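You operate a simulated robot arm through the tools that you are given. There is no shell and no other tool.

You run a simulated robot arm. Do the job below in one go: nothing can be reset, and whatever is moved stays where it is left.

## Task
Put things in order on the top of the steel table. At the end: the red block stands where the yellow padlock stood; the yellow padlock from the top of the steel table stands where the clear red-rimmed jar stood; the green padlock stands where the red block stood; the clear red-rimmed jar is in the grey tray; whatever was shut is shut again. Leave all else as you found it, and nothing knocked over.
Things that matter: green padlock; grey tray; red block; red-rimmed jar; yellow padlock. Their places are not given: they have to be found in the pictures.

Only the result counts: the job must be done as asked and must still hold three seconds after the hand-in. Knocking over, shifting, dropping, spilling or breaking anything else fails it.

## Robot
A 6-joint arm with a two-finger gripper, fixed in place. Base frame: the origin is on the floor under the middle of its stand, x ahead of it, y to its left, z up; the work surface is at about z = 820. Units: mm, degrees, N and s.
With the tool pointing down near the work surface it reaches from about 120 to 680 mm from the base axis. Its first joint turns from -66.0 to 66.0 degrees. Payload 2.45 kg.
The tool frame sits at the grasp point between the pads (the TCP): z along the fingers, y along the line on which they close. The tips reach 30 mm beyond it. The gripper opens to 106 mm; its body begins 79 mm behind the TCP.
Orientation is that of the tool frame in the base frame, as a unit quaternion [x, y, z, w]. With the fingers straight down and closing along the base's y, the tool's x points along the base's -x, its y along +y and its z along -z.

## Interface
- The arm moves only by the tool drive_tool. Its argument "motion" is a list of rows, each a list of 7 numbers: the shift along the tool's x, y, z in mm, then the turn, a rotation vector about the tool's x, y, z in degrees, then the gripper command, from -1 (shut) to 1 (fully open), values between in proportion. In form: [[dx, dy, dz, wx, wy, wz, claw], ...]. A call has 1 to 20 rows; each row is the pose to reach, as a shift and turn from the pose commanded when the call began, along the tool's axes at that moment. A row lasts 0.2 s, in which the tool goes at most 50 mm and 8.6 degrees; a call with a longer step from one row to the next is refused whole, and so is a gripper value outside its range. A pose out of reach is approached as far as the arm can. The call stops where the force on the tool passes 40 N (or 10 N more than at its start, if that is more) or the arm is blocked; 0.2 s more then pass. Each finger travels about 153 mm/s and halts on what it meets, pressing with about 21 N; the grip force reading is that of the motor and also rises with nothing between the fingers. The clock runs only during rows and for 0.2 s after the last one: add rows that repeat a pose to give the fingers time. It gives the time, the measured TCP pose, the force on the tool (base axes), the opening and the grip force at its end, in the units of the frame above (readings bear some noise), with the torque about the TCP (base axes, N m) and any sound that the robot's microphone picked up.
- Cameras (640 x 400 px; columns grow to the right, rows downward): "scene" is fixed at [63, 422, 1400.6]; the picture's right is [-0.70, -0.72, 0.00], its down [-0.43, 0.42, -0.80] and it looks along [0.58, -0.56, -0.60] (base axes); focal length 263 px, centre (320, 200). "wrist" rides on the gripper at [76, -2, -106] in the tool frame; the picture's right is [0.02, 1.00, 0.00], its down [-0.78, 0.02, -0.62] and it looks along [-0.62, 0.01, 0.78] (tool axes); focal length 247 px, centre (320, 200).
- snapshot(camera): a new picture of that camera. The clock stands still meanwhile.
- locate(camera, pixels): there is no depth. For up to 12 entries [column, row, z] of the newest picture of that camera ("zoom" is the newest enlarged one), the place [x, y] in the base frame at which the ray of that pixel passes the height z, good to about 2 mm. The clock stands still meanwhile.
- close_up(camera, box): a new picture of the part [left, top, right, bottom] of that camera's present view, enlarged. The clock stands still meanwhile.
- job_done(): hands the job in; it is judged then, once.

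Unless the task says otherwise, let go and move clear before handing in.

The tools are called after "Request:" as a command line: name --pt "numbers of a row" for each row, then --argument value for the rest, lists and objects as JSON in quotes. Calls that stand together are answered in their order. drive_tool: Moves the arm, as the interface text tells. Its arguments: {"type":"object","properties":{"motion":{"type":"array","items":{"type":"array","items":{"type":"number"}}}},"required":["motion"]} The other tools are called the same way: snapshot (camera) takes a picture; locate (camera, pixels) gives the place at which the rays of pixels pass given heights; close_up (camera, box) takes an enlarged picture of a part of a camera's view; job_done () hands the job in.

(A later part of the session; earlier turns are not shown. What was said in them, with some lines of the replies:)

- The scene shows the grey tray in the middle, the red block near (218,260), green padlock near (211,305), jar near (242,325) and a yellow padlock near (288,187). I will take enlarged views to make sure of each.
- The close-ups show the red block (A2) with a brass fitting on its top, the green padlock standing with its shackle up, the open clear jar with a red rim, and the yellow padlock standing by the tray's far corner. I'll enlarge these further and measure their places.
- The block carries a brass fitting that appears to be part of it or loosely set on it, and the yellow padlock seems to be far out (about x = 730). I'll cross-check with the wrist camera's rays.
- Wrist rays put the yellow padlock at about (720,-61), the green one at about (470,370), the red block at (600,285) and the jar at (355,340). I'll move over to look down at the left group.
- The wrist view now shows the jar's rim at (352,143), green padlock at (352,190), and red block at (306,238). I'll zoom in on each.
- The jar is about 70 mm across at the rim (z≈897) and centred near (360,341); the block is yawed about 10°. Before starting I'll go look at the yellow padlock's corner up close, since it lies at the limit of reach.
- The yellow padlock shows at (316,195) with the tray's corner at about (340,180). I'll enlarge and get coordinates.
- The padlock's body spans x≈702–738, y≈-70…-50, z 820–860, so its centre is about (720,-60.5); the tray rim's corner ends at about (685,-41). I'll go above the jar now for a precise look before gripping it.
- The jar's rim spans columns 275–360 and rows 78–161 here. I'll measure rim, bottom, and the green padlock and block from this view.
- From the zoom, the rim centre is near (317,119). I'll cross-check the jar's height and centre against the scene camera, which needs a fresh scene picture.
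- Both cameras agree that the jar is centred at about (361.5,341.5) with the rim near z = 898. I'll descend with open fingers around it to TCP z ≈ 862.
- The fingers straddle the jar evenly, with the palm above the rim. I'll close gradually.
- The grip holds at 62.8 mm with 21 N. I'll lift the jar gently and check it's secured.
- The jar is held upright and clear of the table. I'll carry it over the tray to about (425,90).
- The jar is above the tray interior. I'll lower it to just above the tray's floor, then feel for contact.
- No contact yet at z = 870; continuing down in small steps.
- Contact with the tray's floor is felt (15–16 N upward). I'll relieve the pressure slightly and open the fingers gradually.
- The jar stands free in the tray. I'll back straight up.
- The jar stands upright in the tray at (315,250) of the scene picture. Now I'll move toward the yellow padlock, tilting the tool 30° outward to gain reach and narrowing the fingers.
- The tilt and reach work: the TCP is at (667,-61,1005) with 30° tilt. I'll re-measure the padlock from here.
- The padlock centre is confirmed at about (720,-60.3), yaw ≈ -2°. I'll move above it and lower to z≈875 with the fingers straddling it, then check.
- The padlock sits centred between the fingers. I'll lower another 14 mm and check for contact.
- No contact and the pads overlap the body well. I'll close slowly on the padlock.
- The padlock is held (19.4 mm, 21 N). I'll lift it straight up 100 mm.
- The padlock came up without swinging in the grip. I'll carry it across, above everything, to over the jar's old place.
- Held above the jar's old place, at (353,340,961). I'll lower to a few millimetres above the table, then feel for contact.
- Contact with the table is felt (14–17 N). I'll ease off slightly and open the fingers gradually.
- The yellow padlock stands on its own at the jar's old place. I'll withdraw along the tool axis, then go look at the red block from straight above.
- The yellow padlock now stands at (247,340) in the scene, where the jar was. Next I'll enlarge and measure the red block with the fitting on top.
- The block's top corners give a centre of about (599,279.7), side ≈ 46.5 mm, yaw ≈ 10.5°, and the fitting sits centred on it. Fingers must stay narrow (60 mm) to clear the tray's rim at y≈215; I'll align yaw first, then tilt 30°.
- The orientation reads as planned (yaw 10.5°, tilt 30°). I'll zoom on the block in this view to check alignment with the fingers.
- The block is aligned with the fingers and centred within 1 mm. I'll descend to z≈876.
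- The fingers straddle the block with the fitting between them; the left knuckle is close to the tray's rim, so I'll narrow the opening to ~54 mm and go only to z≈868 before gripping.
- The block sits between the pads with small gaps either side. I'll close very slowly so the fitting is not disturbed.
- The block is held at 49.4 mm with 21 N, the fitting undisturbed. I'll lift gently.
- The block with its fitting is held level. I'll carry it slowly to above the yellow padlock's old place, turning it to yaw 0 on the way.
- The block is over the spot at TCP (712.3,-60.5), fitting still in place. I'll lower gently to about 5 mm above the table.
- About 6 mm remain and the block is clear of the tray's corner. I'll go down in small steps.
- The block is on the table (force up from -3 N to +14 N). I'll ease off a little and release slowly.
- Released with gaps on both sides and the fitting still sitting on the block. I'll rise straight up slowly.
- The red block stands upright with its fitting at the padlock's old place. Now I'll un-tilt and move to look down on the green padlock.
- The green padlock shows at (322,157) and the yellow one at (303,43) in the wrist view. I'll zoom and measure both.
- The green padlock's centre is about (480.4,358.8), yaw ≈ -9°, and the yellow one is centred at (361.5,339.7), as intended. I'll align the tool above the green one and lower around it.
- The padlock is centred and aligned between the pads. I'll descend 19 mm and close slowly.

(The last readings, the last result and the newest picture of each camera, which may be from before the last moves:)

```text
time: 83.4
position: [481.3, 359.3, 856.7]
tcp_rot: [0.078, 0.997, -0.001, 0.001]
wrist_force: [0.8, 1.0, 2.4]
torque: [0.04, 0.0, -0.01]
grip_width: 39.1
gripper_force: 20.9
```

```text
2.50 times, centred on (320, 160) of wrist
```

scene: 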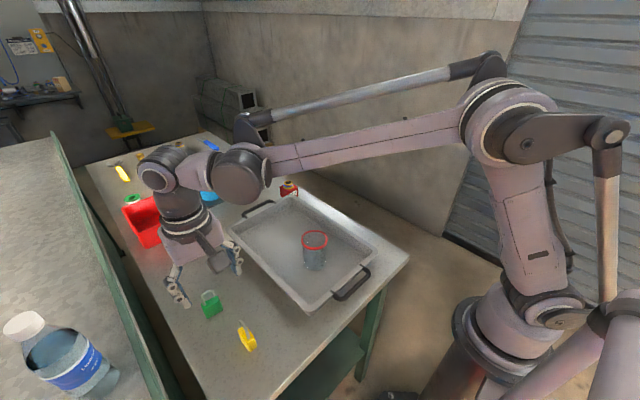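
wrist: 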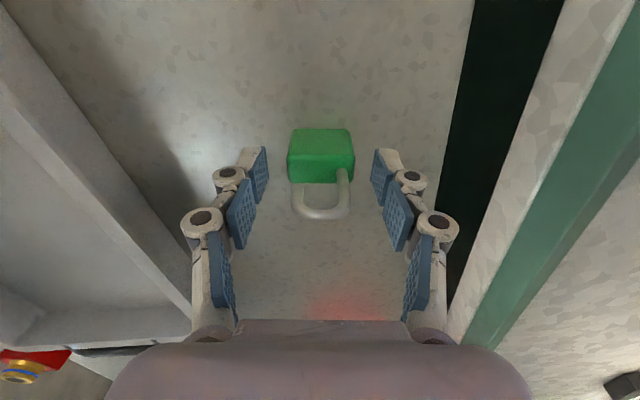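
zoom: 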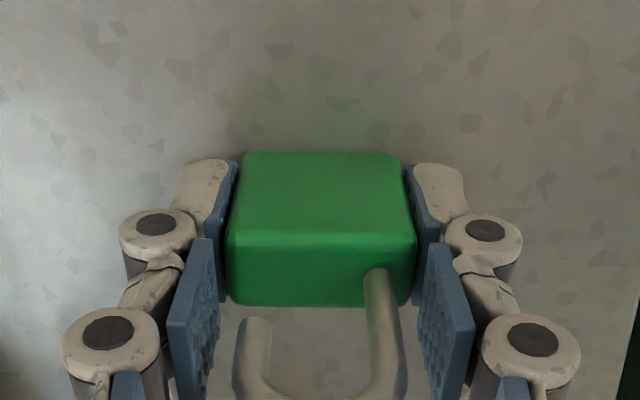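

The green padlock is held (39.1 mm, 21 N). I'll lift it.

Request:
drive_tool --pt "0 0 -4 0 0 0 -0.5" --pt "0 0 -14 0 0 0 -0.5" --pt "0 0 -30 0 0 0 -0.5" --pt "0 0 -50 0 0 0 -0.5" --pt "0 0 -70 0 0 0 -0.5" --pt "0 0 -88 0 0 0 -0.5" --pt "0 0 -98 0 0 0 -0.5" --pt "0 0 -100 0 0 0 -0.5" --pt "0 0 -100 0 0 0 -0.5"

Request:
drive_tool --pt "-3 -1.4 0 0 0 0 -0.5" --pt "-12 -5.5 0 0 0 0 -0.5" --pt "-29 -13.3 0 0 0 0 -0.5" --pt "-52 -23.8 0 0 0 0 -0.5" --pt "-77 -35.3 0 0 0 0 -0.5" --pt "-100 -45.8 0 0 0 0 -0.5" --pt "-117 -53.6 0 0 0 0 -0.5" --pt "-126.5 -58 0 0 0 0 -0.5" --pt "-129.4 -59.3 0 0 0 0 -0.5" --pt "-129.4 -59.3 0 0 0 0 -0.5"

Request:
snapshot --camera "wrist"

Request:
snapshot --camera "scene"

```text
time: 85.4
position: [481.6, 359.4, 958.4]
tcp_rot: [0.079, 0.997, -0.001, 0.001]
wrist_force: [-0.2, -0.2, -0.9]
torque: [0.03, 0.0, 0.01]
grip_width: 39.1
gripper_force: 21.0
```

```text
time: 87.6
position: [600.0, 281.4, 959.4]
tcp_rot: [0.077, 0.997, 0.0, 0.001]
wrist_force: [0.4, 0.1, -1.1]
torque: [0.02, 0.01, -0.06]
grip_width: 38.7
gripper_force: 20.9
```

```text
taken
```

wrist: 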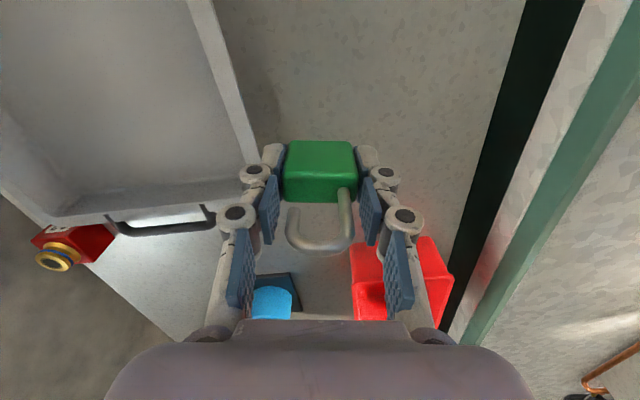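

```text
taken
```

scene: 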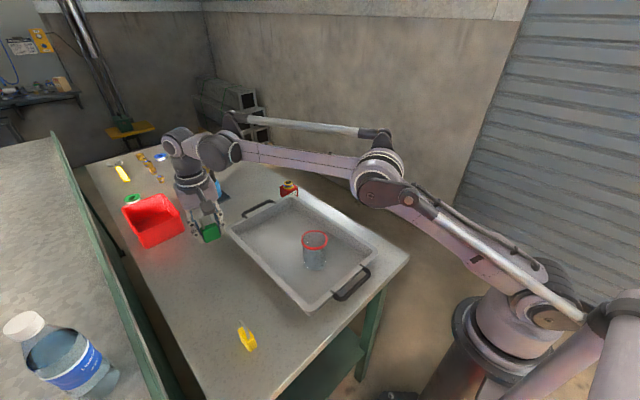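

The green padlock is over the block's old place at (600,281). I'll lower to ~5 mm above the table.

Request:
drive_tool --pt "0 0 4 0 0 0 -0.5" --pt "0 0 14 0 0 0 -0.5" --pt "0 0 30 0 0 0 -0.5" --pt "0 0 50 0 0 0 -0.5" --pt "0 0 68 0 0 0 -0.5" --pt "0 0 83 0 0 0 -0.5" --pt "0 0 92 0 0 0 -0.5" --pt "0 0 95 0 0 0 -0.5" --pt "0 0 95 0 0 0 -0.5"

Request:
drive_tool --pt "0 0 1 0 0 0 -0.5" --pt "0 0 2 0 0 0 -0.5" --pt "0 0 3 0 0 0 -0.5" --pt "0 0 3 0 0 0 -0.5"

Request:
snapshot --camera "wrist"

```text
time: 89.6
position: [600.0, 280.4, 864.8]
tcp_rot: [0.079, 0.997, 0.0, 0.0]
wrist_force: [0.6, -0.6, -1.2]
torque: [-0.01, -0.01, 0.03]
grip_width: 39.2
gripper_force: 20.7
```

```text
time: 90.6
position: [599.7, 279.8, 861.5]
tcp_rot: [0.079, 0.997, 0.0, 0.001]
wrist_force: [0.1, 0.3, -0.6]
torque: [0.01, 0.01, 0.0]
grip_width: 39.3
gripper_force: 20.6
```

```text
taken
```

wrist: 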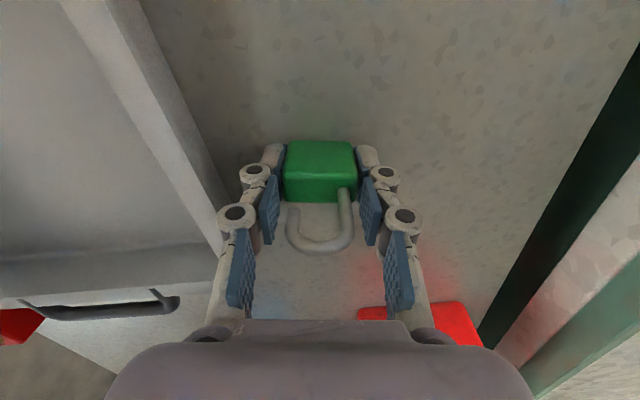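

Request:
drive_tool --pt "0 0 0.7 0 0 0 -0.5" --pt "0 0 1.5 0 0 0 -0.5" --pt "0 0 1.5 0 0 0 -0.5"

Request:
drive_tool --pt "0 0 0.5 0 0 0 -0.5" --pt "0 0 1 0 0 0 -0.5" --pt "0 0 1 0 0 0 -0.5"

```text
time: 91.4
position: [600.4, 281.3, 859.3]
tcp_rot: [0.078, 0.997, 0.0, 0.0]
wrist_force: [0.8, -0.7, -0.4]
torque: [0.0, 0.0, 0.0]
grip_width: 39.2
gripper_force: 20.8
```

```text
time: 92.2
position: [599.4, 280.9, 858.6]
tcp_rot: [0.078, 0.997, 0.0, 0.001]
wrist_force: [0.3, -0.7, -0.3]
torque: [-0.02, 0.01, -0.02]
grip_width: 39.0
gripper_force: 20.9
```

No contact yet at z≈858; a bit further down.

Request:
drive_tool --pt "0 0 0.5 0 0 0 -0.5" --pt "0 0 0.8 0 0 0 -0.5" --pt "0 0 0.8 0 0 0 -0.5"

Request:
drive_tool --pt "0 0 0.4 0 0 0 -0.5" --pt "0 0 0.8 0 0 0 -0.5" --pt "0 0 0.8 0 0 0 -0.5"

```text
time: 93.0
position: [599.3, 280.3, 857.4]
tcp_rot: [0.078, 0.997, 0.0, 0.001]
wrist_force: [1.3, -0.2, 12.9]
torque: [-0.01, -0.01, -0.02]
grip_width: 39.5
gripper_force: 20.9
```

```text
time: 93.8
position: [600.1, 280.6, 855.9]
tcp_rot: [0.078, 0.997, 0.0, 0.001]
wrist_force: [0.4, -0.5, 16.4]
torque: [0.01, -0.02, 0.02]
grip_width: 39.3
gripper_force: 21.5
```

Contact felt. I'll ease off and open only to ~50 mm to stay clear of the tray's rim.

Request:
drive_tool --pt "0 0 -0.5 0 0 0 -0.5" --pt "0 0 -0.8 0 0 0 -0.35" --pt "0 0 -0.8 0 0 0 -0.28" --pt "0 0 -0.8 0 0 0 -0.25" --pt "0 0 -0.8 0 0 0 -0.22" --pt "0 0 -0.8 0 0 0 -0.18" --pt "0 0 -0.8 0 0 0 -0.13" --pt "0 0 -0.8 0 0 0 -0.06" --pt "0 0 -0.8 0 0 0 -0.06"

Request:
snapshot --camera "wrist"

Request:
close_up --camera "scene" --box '[160, 190, 270, 290]'

```text
time: 95.8
position: [599.3, 280.0, 857.0]
tcp_rot: [0.079, 0.997, 0.0, 0.001]
wrist_force: [0.3, 0.6, 0.3]
torque: [0.01, -0.03, 0.01]
grip_width: 50.0
gripper_force: 0.0
```

```text
taken
```

wrist: 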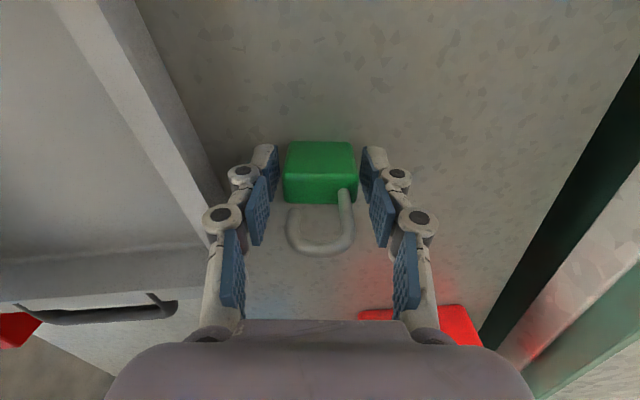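

```text
4.00 times, centred on (215, 240) of scene
```

zoom: 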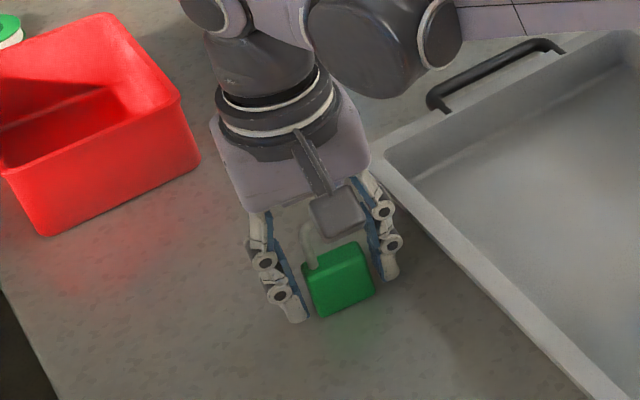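

The green padlock stands free with gaps on both sides, and the fingers are clear of the tray. I'll rise straight up.

Request:
drive_tool --pt "0 0 -3 0 0 0 -0.06" --pt "0 0 -12 0 0 0 -0.06" --pt "0 0 -28 0 0 0 -0.06" --pt "0 0 -50 0 0 0 -0.06" --pt "0 0 -80 0 0 0 -0.06" --pt "0 0 -115 0 0 0 0.2" --pt "0 0 -150 0 0 0 0.5" --pt "0 0 -150 0 0 0 0.5"

Request:
drive_tool --pt "10 0 -5 0 0 0 0.6" --pt "35 0 -15 0 0 -2 0.8" --pt "70 0 -30 0 0 -4 1" --pt "110 0 -45 0 0 -6 1" --pt "150 -10 -60 0 0 -8 1" --pt "185 -20 -75 0 0 -9 1" --pt "200 -25 -80 0 0 -9 1" --pt "200 -25 -80 0 0 -9 1"

Request:
snapshot --camera "wrist"

Request:
snapshot --camera "scene"

```text
time: 97.6
position: [599.4, 280.8, 1008.9]
tcp_rot: [0.078, 0.997, 0.0, 0.001]
wrist_force: [0.8, 0.2, 0.3]
torque: [-0.01, 0.0, -0.02]
grip_width: 79.7
gripper_force: 0.1
```

```text
time: 99.4
position: [397.2, 286.9, 1086.5]
tcp_rot: [0.001, 1.0, 0.0, 0.0]
wrist_force: [-1.1, -0.5, 0.0]
torque: [-0.04, 0.01, 0.01]
grip_width: 106.0
gripper_force: 0.0
```

```text
taken
```

wrist: 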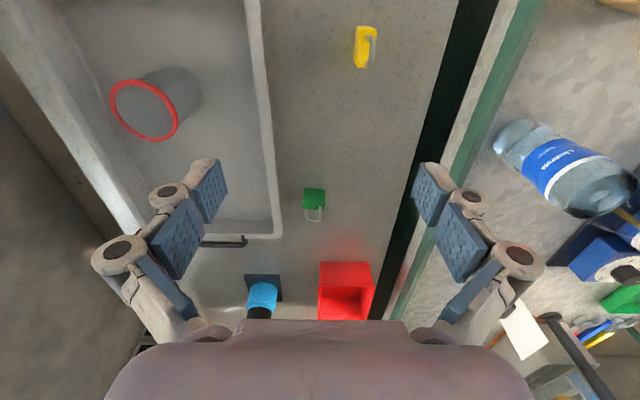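

```text
taken
```

scene: 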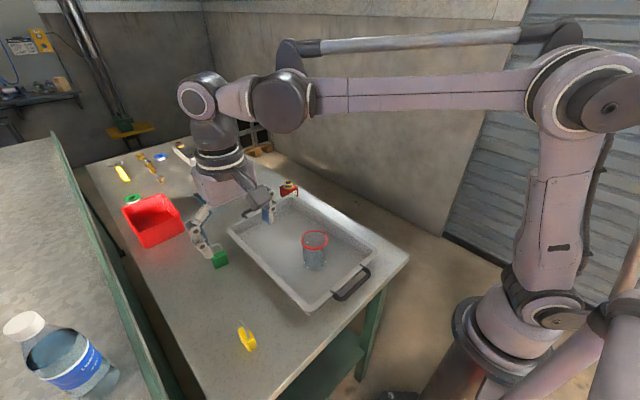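

All pieces look in place: green at (220,258), yellow at (247,340), block at (289,187) and jar in the tray. I'll back the arm away and verify from a clear view.

Request:
drive_tool --pt "0 -20 -10 0 0 0 1" --pt "0 -60 -25 0 0 0 1" --pt "-5 -105 -40 0 0 0 1" --pt "-10 -150 -55 0 0 0 1" --pt "-15 -195 -70 0 0 0 1" --pt "-20 -235 -75 0 0 0 1" --pt "-20 -250 -75 0 0 0 1" --pt "-20 -250 -75 0 0 0 1"

Request:
snapshot --camera "wrist"

Request:
snapshot --camera "scene"

Request:
close_up --camera "wrist" --box '[240, 170, 320, 240]'

Request:
close_up --camera "scene" --box '[170, 170, 390, 370]'

```text
time: 101.2
position: [417.6, 36.8, 1160.7]
tcp_rot: [0.0, 1.0, 0.001, 0.001]
wrist_force: [-0.9, -0.6, 0.0]
torque: [-0.01, 0.0, 0.02]
grip_width: 106.1
gripper_force: 0.1
```

```text
taken
```

wrist: 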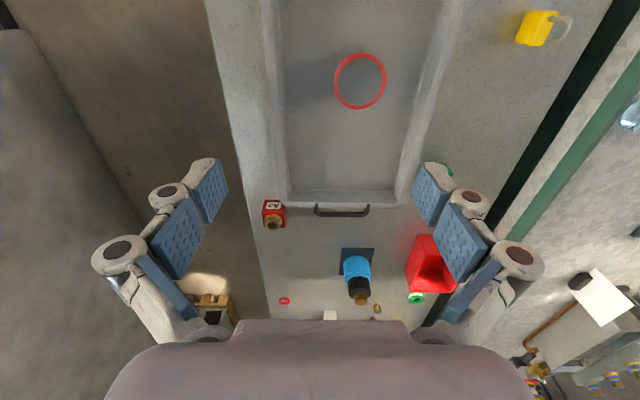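

```text
taken
```

scene: 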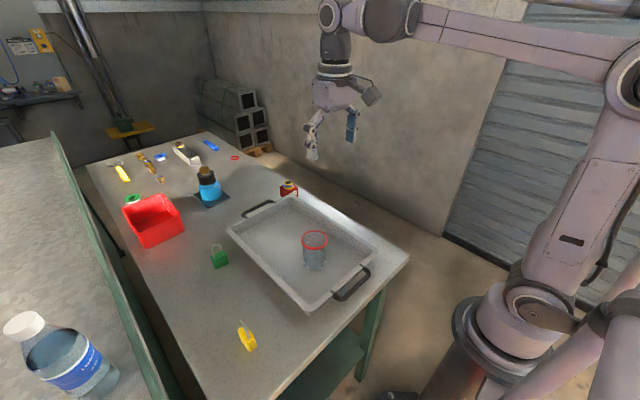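

```text
5.71 times, centred on (280, 205) of wrist
```

zoom: 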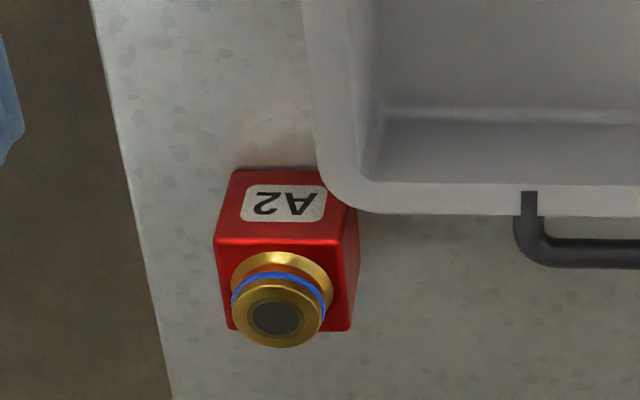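

```text
2.00 times, centred on (280, 270) of scene
```

zoom: 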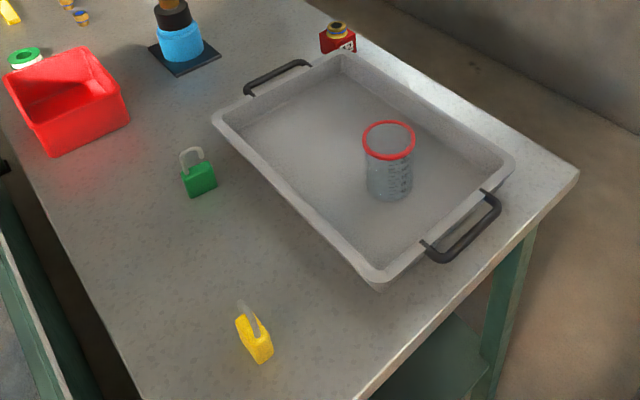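

Everything appears in order. I'll check the final coordinates of the block, green padlock and yellow padlock.

Request:
locate --camera "wrist" --pixels '[[261.6, 211.7, 867], [284.4, 212, 867], [263.9, 227.8, 867], [285.3, 227.8, 867], [265, 199.8, 820], [281, 200, 820]]'

Request:
locate --camera "scene" --pixels '[[214.5, 268.5, 820], [228, 262, 820], [251, 352, 820], [256, 347, 820], [237.5, 332, 820]]'

```text
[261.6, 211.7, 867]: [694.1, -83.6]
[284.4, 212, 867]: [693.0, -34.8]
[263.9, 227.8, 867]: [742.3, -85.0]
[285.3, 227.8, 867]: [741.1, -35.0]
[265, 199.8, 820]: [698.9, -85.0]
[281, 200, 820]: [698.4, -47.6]
```

```text
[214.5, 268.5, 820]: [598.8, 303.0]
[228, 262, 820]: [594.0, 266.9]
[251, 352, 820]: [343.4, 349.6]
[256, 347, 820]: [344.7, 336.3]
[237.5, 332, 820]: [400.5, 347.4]
```

The block is centred at (717.6,-59.6), against the yellow padlock's old (720,-60.3). The green padlock is near (600,281), the yellow at about (361,340), and the jar stands upright in the tray. The arm is clear and nothing was left open, so I'm handing in.

Request:
job_done

```text
The job is handed in.
```

The job is handed in: all four things are where you asked, standing upright, and the arm was backed clear first. These positions come from the final pictures, and I have not seen the judging result.

| Thing | Where it is now | Target |
|---|---|---|
| Clear red-rimmed jar | upright in the grey tray, at about (425, 90) | in the tray |
| Yellow padlock | about (361, 340) | jar's old place, about (361.5, 340) |
| Red block | about (718, -60) | yellow padlock's old place, about (720, -60) |
| Green padlock | about (600, 281) | red block's old place, about (600, 281) |

- **Brass fitting:** one stood on top of the red block. I carried it along with the block, and it is still sitting on it.
- **Rotation:** the red block was turned about 10° to line it up beside the tray. The padlocks kept the way they faced.
- **Nothing opened:** I opened nothing, so nothing needed shutting again. Nothing else looks moved or knocked over in the last pictures.
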